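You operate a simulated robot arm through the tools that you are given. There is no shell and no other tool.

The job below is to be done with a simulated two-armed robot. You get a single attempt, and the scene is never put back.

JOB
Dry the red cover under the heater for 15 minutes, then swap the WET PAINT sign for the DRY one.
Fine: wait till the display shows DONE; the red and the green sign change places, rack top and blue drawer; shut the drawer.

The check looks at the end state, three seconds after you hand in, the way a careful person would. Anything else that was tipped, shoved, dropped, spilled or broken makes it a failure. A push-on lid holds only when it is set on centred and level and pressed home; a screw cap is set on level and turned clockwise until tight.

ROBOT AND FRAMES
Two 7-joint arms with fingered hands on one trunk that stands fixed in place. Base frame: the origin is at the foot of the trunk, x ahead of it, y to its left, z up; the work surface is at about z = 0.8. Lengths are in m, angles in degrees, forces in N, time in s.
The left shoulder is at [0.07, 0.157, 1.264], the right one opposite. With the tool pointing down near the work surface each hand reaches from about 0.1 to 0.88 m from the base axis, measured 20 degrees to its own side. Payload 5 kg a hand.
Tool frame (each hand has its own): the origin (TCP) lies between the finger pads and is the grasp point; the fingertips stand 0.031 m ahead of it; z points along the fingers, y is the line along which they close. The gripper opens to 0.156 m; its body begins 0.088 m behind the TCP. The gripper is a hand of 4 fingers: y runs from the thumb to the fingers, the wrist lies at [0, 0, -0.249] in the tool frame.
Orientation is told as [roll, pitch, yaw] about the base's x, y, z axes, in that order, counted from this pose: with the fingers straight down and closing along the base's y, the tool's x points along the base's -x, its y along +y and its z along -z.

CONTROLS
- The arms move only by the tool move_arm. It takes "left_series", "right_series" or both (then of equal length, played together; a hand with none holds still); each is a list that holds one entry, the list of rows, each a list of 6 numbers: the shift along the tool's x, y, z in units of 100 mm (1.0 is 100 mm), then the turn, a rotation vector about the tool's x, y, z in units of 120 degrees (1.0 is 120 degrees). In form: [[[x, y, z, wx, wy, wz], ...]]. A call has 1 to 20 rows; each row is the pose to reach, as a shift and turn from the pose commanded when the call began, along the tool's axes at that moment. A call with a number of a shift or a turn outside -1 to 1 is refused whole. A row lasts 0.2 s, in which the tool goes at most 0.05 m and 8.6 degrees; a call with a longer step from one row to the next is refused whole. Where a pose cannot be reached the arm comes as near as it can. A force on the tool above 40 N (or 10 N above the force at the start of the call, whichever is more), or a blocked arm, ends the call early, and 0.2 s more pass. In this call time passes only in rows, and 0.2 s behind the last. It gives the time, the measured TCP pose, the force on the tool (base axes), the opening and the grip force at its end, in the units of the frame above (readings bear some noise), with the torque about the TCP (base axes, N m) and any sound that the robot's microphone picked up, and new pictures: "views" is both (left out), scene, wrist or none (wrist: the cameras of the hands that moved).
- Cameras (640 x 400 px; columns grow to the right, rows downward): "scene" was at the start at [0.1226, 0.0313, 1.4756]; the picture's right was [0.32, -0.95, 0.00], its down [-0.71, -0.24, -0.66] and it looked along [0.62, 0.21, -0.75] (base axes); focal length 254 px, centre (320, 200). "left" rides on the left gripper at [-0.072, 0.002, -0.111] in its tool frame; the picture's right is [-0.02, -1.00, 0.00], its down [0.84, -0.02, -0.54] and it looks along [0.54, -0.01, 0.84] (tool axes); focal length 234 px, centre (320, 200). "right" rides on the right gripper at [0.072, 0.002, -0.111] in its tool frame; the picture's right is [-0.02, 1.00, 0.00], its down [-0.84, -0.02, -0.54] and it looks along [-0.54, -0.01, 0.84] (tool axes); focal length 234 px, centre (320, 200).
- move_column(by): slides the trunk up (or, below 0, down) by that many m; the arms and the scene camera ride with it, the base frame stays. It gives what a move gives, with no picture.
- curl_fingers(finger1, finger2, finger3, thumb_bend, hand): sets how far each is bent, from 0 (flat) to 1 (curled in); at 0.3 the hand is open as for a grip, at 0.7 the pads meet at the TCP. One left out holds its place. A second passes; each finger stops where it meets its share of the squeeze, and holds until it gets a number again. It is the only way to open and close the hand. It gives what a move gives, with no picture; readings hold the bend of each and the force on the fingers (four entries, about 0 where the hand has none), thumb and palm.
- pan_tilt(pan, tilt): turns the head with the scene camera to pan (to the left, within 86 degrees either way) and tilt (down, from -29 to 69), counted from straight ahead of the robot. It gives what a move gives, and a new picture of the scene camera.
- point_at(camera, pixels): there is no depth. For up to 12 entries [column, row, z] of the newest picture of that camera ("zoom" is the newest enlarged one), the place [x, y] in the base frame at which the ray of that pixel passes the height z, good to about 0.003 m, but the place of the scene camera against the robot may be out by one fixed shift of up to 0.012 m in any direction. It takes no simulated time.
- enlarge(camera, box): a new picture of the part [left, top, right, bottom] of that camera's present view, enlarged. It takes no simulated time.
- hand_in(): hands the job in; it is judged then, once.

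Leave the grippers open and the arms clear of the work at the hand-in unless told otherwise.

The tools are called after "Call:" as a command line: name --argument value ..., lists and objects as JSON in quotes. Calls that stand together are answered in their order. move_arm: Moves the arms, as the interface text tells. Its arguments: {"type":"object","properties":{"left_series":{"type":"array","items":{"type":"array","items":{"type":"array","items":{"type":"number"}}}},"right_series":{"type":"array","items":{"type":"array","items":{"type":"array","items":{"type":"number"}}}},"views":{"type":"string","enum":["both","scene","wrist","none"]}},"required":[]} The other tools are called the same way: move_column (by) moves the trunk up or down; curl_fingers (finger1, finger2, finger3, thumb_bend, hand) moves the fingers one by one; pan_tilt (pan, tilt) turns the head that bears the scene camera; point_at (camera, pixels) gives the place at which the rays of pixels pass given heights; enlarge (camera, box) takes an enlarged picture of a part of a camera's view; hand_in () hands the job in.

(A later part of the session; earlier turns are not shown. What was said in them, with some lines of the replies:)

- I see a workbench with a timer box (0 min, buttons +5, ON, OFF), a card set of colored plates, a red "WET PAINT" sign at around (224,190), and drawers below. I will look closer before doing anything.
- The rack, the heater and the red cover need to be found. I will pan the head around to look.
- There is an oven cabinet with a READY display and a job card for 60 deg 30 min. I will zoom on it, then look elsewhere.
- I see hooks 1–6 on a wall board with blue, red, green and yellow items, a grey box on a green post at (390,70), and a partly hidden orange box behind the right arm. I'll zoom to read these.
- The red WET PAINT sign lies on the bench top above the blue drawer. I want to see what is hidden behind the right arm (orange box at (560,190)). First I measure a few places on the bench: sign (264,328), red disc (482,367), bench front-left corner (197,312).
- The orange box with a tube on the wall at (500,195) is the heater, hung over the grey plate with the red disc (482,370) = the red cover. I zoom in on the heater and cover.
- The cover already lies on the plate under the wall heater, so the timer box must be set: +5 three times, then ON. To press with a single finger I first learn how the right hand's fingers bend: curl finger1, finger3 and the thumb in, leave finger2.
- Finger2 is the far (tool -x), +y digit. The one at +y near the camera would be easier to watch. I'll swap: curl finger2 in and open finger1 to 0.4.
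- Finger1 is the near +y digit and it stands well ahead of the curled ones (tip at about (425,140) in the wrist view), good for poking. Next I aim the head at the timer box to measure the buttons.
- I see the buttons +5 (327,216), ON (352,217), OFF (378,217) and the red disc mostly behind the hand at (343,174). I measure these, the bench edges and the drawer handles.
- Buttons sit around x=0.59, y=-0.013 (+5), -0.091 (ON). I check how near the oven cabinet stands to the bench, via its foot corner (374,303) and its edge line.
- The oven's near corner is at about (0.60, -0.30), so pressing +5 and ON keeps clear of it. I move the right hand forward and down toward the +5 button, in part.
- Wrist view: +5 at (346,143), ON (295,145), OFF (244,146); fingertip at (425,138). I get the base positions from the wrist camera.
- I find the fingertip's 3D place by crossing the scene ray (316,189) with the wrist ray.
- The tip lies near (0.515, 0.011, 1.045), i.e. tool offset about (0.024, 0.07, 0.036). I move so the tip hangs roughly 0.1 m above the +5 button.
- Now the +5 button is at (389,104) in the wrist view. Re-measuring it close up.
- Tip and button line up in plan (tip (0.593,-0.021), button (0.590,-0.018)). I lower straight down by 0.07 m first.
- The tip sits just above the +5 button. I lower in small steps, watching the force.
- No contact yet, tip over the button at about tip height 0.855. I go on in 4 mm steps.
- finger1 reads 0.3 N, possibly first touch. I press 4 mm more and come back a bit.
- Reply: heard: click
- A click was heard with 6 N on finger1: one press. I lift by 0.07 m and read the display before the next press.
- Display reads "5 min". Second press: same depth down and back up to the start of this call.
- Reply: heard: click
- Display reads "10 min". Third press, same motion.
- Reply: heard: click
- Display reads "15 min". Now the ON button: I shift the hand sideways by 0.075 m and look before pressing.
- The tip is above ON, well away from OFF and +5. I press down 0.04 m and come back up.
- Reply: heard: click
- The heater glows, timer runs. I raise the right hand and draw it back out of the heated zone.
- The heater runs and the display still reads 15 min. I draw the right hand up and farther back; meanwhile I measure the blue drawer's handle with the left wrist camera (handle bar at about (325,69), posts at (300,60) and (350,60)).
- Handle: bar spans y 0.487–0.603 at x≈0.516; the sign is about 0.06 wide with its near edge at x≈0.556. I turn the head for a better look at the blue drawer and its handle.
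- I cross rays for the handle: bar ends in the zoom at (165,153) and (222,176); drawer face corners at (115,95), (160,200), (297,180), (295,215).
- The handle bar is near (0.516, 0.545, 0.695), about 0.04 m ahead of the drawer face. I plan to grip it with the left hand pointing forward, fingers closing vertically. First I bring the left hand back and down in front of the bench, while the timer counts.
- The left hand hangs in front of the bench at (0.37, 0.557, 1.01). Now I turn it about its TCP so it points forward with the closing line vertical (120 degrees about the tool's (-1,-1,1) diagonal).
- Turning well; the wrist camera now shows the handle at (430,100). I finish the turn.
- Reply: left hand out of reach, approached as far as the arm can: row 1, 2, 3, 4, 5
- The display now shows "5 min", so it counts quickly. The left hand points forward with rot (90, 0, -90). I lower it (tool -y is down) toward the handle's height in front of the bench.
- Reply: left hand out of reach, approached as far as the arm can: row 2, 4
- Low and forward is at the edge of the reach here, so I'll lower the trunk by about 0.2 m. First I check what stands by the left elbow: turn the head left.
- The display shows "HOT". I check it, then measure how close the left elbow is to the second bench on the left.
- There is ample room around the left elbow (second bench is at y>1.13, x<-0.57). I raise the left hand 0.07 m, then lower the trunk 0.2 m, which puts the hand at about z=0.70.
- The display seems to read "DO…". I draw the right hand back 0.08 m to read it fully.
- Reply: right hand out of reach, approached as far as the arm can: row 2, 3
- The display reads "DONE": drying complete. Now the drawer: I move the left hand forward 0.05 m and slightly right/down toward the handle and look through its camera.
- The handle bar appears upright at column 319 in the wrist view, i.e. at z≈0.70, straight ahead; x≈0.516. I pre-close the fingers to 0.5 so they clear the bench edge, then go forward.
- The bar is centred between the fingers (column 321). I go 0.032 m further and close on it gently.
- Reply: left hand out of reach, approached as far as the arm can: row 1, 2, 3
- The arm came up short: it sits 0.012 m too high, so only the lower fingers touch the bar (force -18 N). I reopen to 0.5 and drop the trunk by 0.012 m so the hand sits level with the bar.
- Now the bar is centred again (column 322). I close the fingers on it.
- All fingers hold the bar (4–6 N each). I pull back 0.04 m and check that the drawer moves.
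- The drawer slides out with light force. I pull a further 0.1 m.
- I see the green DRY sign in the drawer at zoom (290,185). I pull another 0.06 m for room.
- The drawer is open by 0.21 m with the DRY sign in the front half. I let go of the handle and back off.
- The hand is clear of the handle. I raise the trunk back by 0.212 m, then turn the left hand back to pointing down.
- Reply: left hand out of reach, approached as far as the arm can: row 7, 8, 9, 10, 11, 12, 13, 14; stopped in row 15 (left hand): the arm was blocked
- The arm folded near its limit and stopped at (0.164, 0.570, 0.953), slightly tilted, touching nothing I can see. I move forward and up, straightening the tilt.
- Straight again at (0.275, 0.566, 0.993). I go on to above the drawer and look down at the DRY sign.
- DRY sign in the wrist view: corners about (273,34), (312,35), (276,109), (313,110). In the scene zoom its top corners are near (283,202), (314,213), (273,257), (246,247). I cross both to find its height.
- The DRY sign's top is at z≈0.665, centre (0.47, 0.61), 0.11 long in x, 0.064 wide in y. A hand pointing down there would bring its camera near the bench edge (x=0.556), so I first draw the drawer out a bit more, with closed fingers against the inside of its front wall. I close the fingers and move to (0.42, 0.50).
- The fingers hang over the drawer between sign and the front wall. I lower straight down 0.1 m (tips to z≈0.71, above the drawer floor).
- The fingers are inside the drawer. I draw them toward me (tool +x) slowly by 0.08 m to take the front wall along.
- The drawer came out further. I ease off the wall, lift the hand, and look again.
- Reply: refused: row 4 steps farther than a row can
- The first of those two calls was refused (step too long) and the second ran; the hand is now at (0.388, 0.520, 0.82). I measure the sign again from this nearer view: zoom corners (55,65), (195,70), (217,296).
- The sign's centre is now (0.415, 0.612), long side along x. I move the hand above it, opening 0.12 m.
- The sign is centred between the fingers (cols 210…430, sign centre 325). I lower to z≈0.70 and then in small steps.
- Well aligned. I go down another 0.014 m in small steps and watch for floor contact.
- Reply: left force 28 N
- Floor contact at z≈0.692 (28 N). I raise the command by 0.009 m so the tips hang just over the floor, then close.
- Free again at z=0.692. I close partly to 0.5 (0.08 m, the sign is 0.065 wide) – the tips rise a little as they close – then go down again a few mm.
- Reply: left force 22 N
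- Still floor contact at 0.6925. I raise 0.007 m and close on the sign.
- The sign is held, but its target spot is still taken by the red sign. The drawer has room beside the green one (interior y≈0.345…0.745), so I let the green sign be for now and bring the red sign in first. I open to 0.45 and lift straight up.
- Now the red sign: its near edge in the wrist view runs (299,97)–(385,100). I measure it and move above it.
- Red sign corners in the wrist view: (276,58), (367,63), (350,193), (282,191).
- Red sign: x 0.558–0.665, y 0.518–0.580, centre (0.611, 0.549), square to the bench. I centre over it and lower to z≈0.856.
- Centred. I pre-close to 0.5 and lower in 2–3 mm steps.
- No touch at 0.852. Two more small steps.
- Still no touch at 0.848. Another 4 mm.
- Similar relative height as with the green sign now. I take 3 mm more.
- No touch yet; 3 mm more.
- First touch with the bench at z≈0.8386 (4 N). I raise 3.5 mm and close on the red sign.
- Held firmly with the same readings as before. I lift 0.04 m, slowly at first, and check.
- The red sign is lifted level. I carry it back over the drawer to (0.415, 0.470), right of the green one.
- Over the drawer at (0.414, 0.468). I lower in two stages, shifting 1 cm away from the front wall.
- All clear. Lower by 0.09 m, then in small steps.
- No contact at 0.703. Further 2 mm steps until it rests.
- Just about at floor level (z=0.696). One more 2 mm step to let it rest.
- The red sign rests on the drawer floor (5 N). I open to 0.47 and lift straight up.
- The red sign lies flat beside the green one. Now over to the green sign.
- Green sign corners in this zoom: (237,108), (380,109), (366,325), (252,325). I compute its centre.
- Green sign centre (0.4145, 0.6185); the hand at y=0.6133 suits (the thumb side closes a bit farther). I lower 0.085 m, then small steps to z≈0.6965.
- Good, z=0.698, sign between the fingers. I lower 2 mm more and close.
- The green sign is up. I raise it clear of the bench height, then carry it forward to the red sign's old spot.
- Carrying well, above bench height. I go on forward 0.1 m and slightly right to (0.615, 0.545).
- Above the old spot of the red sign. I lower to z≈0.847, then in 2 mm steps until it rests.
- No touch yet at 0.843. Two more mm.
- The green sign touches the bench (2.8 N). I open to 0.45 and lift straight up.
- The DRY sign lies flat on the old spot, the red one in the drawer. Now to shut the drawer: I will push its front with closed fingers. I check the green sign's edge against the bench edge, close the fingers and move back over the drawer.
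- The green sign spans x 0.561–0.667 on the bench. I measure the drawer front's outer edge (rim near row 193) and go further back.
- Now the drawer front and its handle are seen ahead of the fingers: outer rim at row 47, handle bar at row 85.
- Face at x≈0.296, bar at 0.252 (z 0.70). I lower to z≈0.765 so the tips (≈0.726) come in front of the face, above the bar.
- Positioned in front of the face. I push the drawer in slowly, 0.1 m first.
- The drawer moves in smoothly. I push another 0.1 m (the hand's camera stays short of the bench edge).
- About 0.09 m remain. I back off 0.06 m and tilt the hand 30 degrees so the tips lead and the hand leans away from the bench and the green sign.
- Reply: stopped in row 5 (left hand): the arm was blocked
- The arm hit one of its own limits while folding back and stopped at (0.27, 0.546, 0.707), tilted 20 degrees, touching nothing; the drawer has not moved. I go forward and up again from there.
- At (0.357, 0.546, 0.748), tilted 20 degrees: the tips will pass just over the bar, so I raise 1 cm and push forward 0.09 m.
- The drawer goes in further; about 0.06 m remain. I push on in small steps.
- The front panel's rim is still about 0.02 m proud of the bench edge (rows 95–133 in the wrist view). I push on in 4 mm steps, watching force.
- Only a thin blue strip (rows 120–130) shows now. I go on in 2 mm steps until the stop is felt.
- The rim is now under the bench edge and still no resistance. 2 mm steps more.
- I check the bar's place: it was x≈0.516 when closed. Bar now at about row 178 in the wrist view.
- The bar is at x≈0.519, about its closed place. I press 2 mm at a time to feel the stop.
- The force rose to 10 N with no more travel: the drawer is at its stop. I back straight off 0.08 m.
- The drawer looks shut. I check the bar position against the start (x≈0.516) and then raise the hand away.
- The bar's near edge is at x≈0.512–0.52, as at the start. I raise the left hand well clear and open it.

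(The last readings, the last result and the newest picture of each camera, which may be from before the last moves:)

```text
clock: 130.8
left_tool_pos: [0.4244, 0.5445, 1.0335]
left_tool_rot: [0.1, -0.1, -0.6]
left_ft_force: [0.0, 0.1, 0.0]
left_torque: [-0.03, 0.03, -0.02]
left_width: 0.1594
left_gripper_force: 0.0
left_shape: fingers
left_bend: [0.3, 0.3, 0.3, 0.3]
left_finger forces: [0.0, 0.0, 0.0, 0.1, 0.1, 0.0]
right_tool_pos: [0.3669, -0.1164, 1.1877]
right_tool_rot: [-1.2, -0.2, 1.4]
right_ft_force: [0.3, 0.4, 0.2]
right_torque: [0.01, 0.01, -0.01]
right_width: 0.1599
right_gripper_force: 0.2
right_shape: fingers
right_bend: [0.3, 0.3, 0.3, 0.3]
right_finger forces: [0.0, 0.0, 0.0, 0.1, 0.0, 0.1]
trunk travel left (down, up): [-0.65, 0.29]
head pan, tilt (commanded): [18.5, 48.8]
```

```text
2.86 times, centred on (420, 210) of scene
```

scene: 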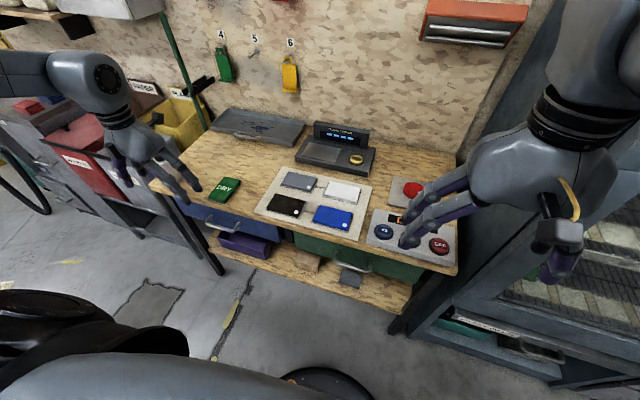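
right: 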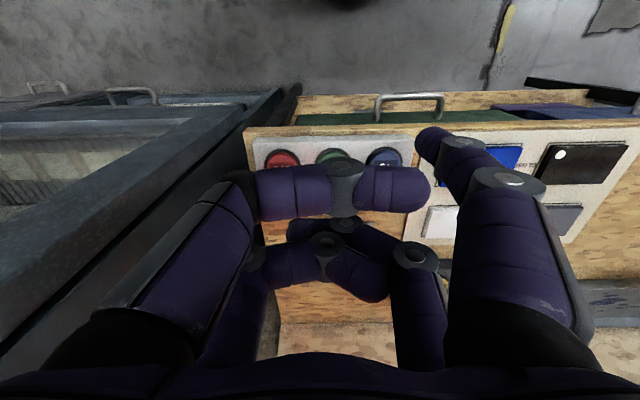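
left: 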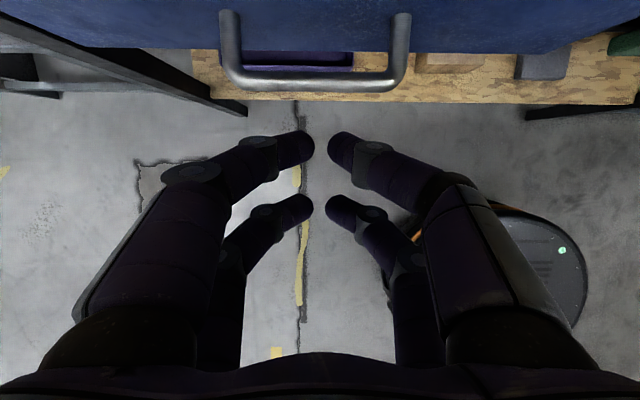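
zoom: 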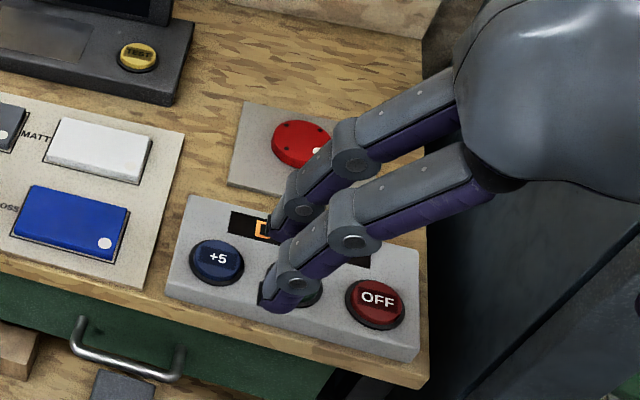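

Same head pose as at the start, so I compare the drawer closely with the first enlarged picture (same box).

Call:
enlarge --camera "scene" --box '[140, 90, 400, 290]'

Call:
move_arm --right_series '[[[0, -0.3, -0.2, 0, 0, 0], [0, -0.6, -0.4, 0, 0, 0], [0, -0.9, -0.6, 0, 0, 0]]]' --views "scene"

Call:
enlarge --camera "scene" --box '[350, 160, 470, 280]'

```text
2.00 times, centred on (270, 190) of scene
```

zoom: 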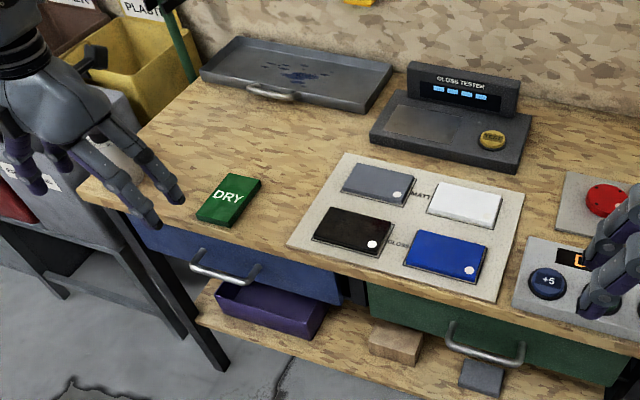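

```text
clock: 131.6
left_tool_pos: [0.4243, 0.5451, 1.032]
left_tool_rot: [0.0, -0.2, -0.6]
left_ft_force: [-0.2, -0.1, 0.8]
left_torque: [0.0, -0.03, -0.02]
left_width: 0.1596
left_gripper_force: 0.1
left_shape: fingers
left_bend: [0.3, 0.3, 0.3, 0.3]
left_finger forces: [0.0, 0.0, 0.0, 0.1, 0.1, 0.0]
right_tool_pos: [0.3674, -0.2043, 1.2509]
right_tool_rot: [-1.3, -0.2, 1.4]
right_ft_force: [-0.5, 0.1, -0.2]
right_torque: [-0.03, -0.01, 0.01]
right_width: 0.16
right_gripper_force: 0.0
right_shape: fingers
right_bend: [0.3, 0.3, 0.3, 0.3]
right_finger forces: [0.0, 0.1, 0.1, 0.0, 0.0, 0.1]
trunk travel left (down, up): [-0.65, 0.29]
head pan, tilt (commanded): [18.5, 48.8]
```

scene: 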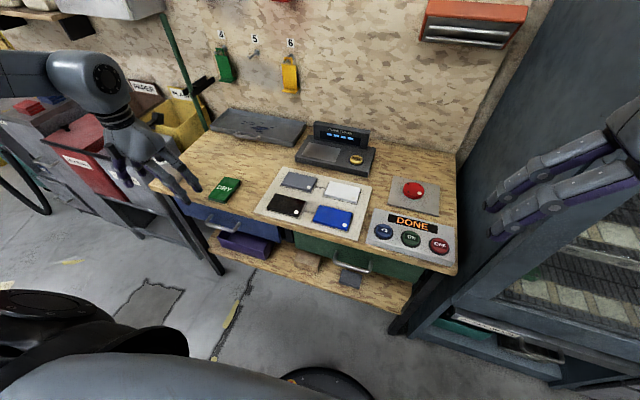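

```text
3.33 times, centred on (410, 220) of scene
```

zoom: 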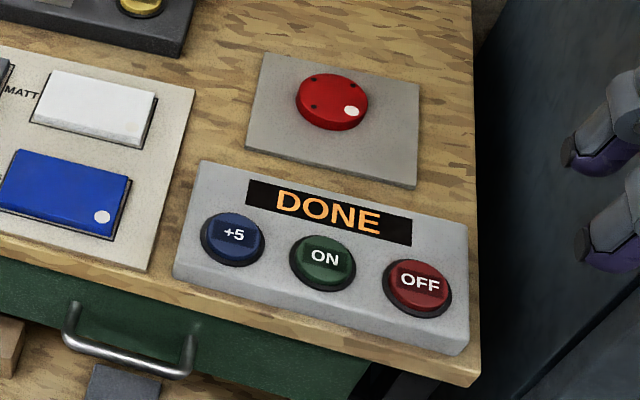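

Display reads DONE, the cover is untouched, the drawer handle sits exactly as at the start, the DRY sign is in place. I raise the left hand a bit to check the bottle behind it.

Call:
move_arm --left_series '[[[0, 0, -0.4, 0, 0, 0], [0, 0, -0.8, 0, 0, 0], [-0.1, 0, -1.0, 0, 0, 0]]]' --views "both"

Call:
enlarge --camera "scene" --box '[140, 90, 400, 290]'

```text
clock: 132.4
left_tool_pos: [0.4362, 0.5448, 1.1321]
left_tool_rot: [0.0, 0.0, -0.6]
left_ft_force: [0.7, -0.3, -0.1]
left_torque: [0.04, 0.01, 0.0]
left_width: 0.1595
left_gripper_force: 0.1
left_shape: fingers
left_bend: [0.3, 0.3, 0.3, 0.3]
left_finger forces: [0.0, 0.1, 0.0, 0.0, 0.0, 0.0]
right_tool_pos: [0.3702, -0.2038, 1.2506]
right_tool_rot: [-1.1, -0.1, 1.4]
right_ft_force: [-0.7, -0.3, -0.3]
right_torque: [-0.01, 0.05, -0.03]
right_width: 0.1599
right_gripper_force: 0.0
right_shape: fingers
right_bend: [0.3, 0.3, 0.3, 0.3]
right_finger forces: [0.0, 0.0, 0.1, 0.1, 0.0, 0.1]
trunk travel left (down, up): [-0.65, 0.29]
head pan, tilt (commanded): [18.5, 48.8]
```

scene: 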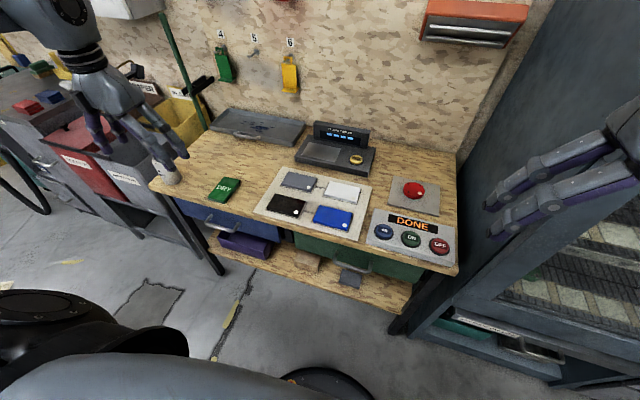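
left: 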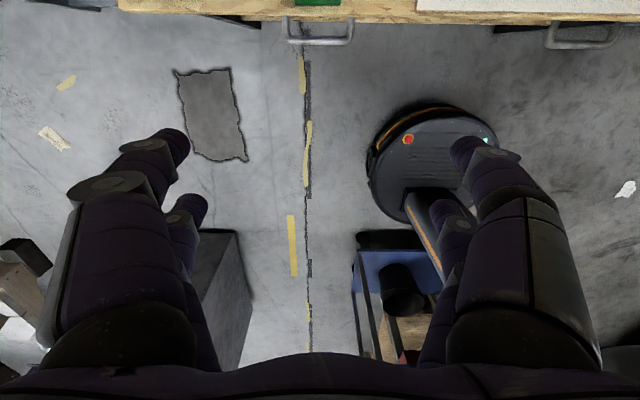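

```text
2.00 times, centred on (270, 190) of scene
```

zoom: 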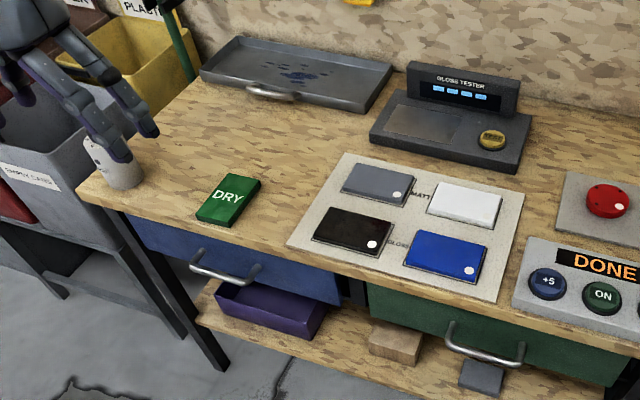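

Everything matches the start apart from the job itself. The display reads DONE and the red cover is in place. The DRY sign is on the old spot of the WET PAINT sign, the red sign is in the blue drawer, and the drawer is shut. The bottle stands as before. Both hands are open and clear, so I hand in.

Call:
hand_in

```text
The job is handed in.
```

The job is done and handed in:

- **Drying:** I set the timer to 15 minutes, switched the heater on and waited until the display read DONE. The red cover stayed on its plate the whole time.
- **Signs:** The green DRY sign now lies on the bench top where the red WET PAINT sign was. The red sign lies flat in the blue drawer. It is to the right of where the green sign lay, not on the exact same spot.
- **"Rack top":** I took this to mean the bench top, because that is where the red sign was lying and I saw no separate rack.
- **Drawer:** It is pushed in to its stop, with the handle back where it was at the start.

In the last picture the bottle, sample plates and other bench items were where they started. Both hands are open and clear of the work. The left arm hit its own reach limits twice while folding back, and I saw no sign that it touched anything.
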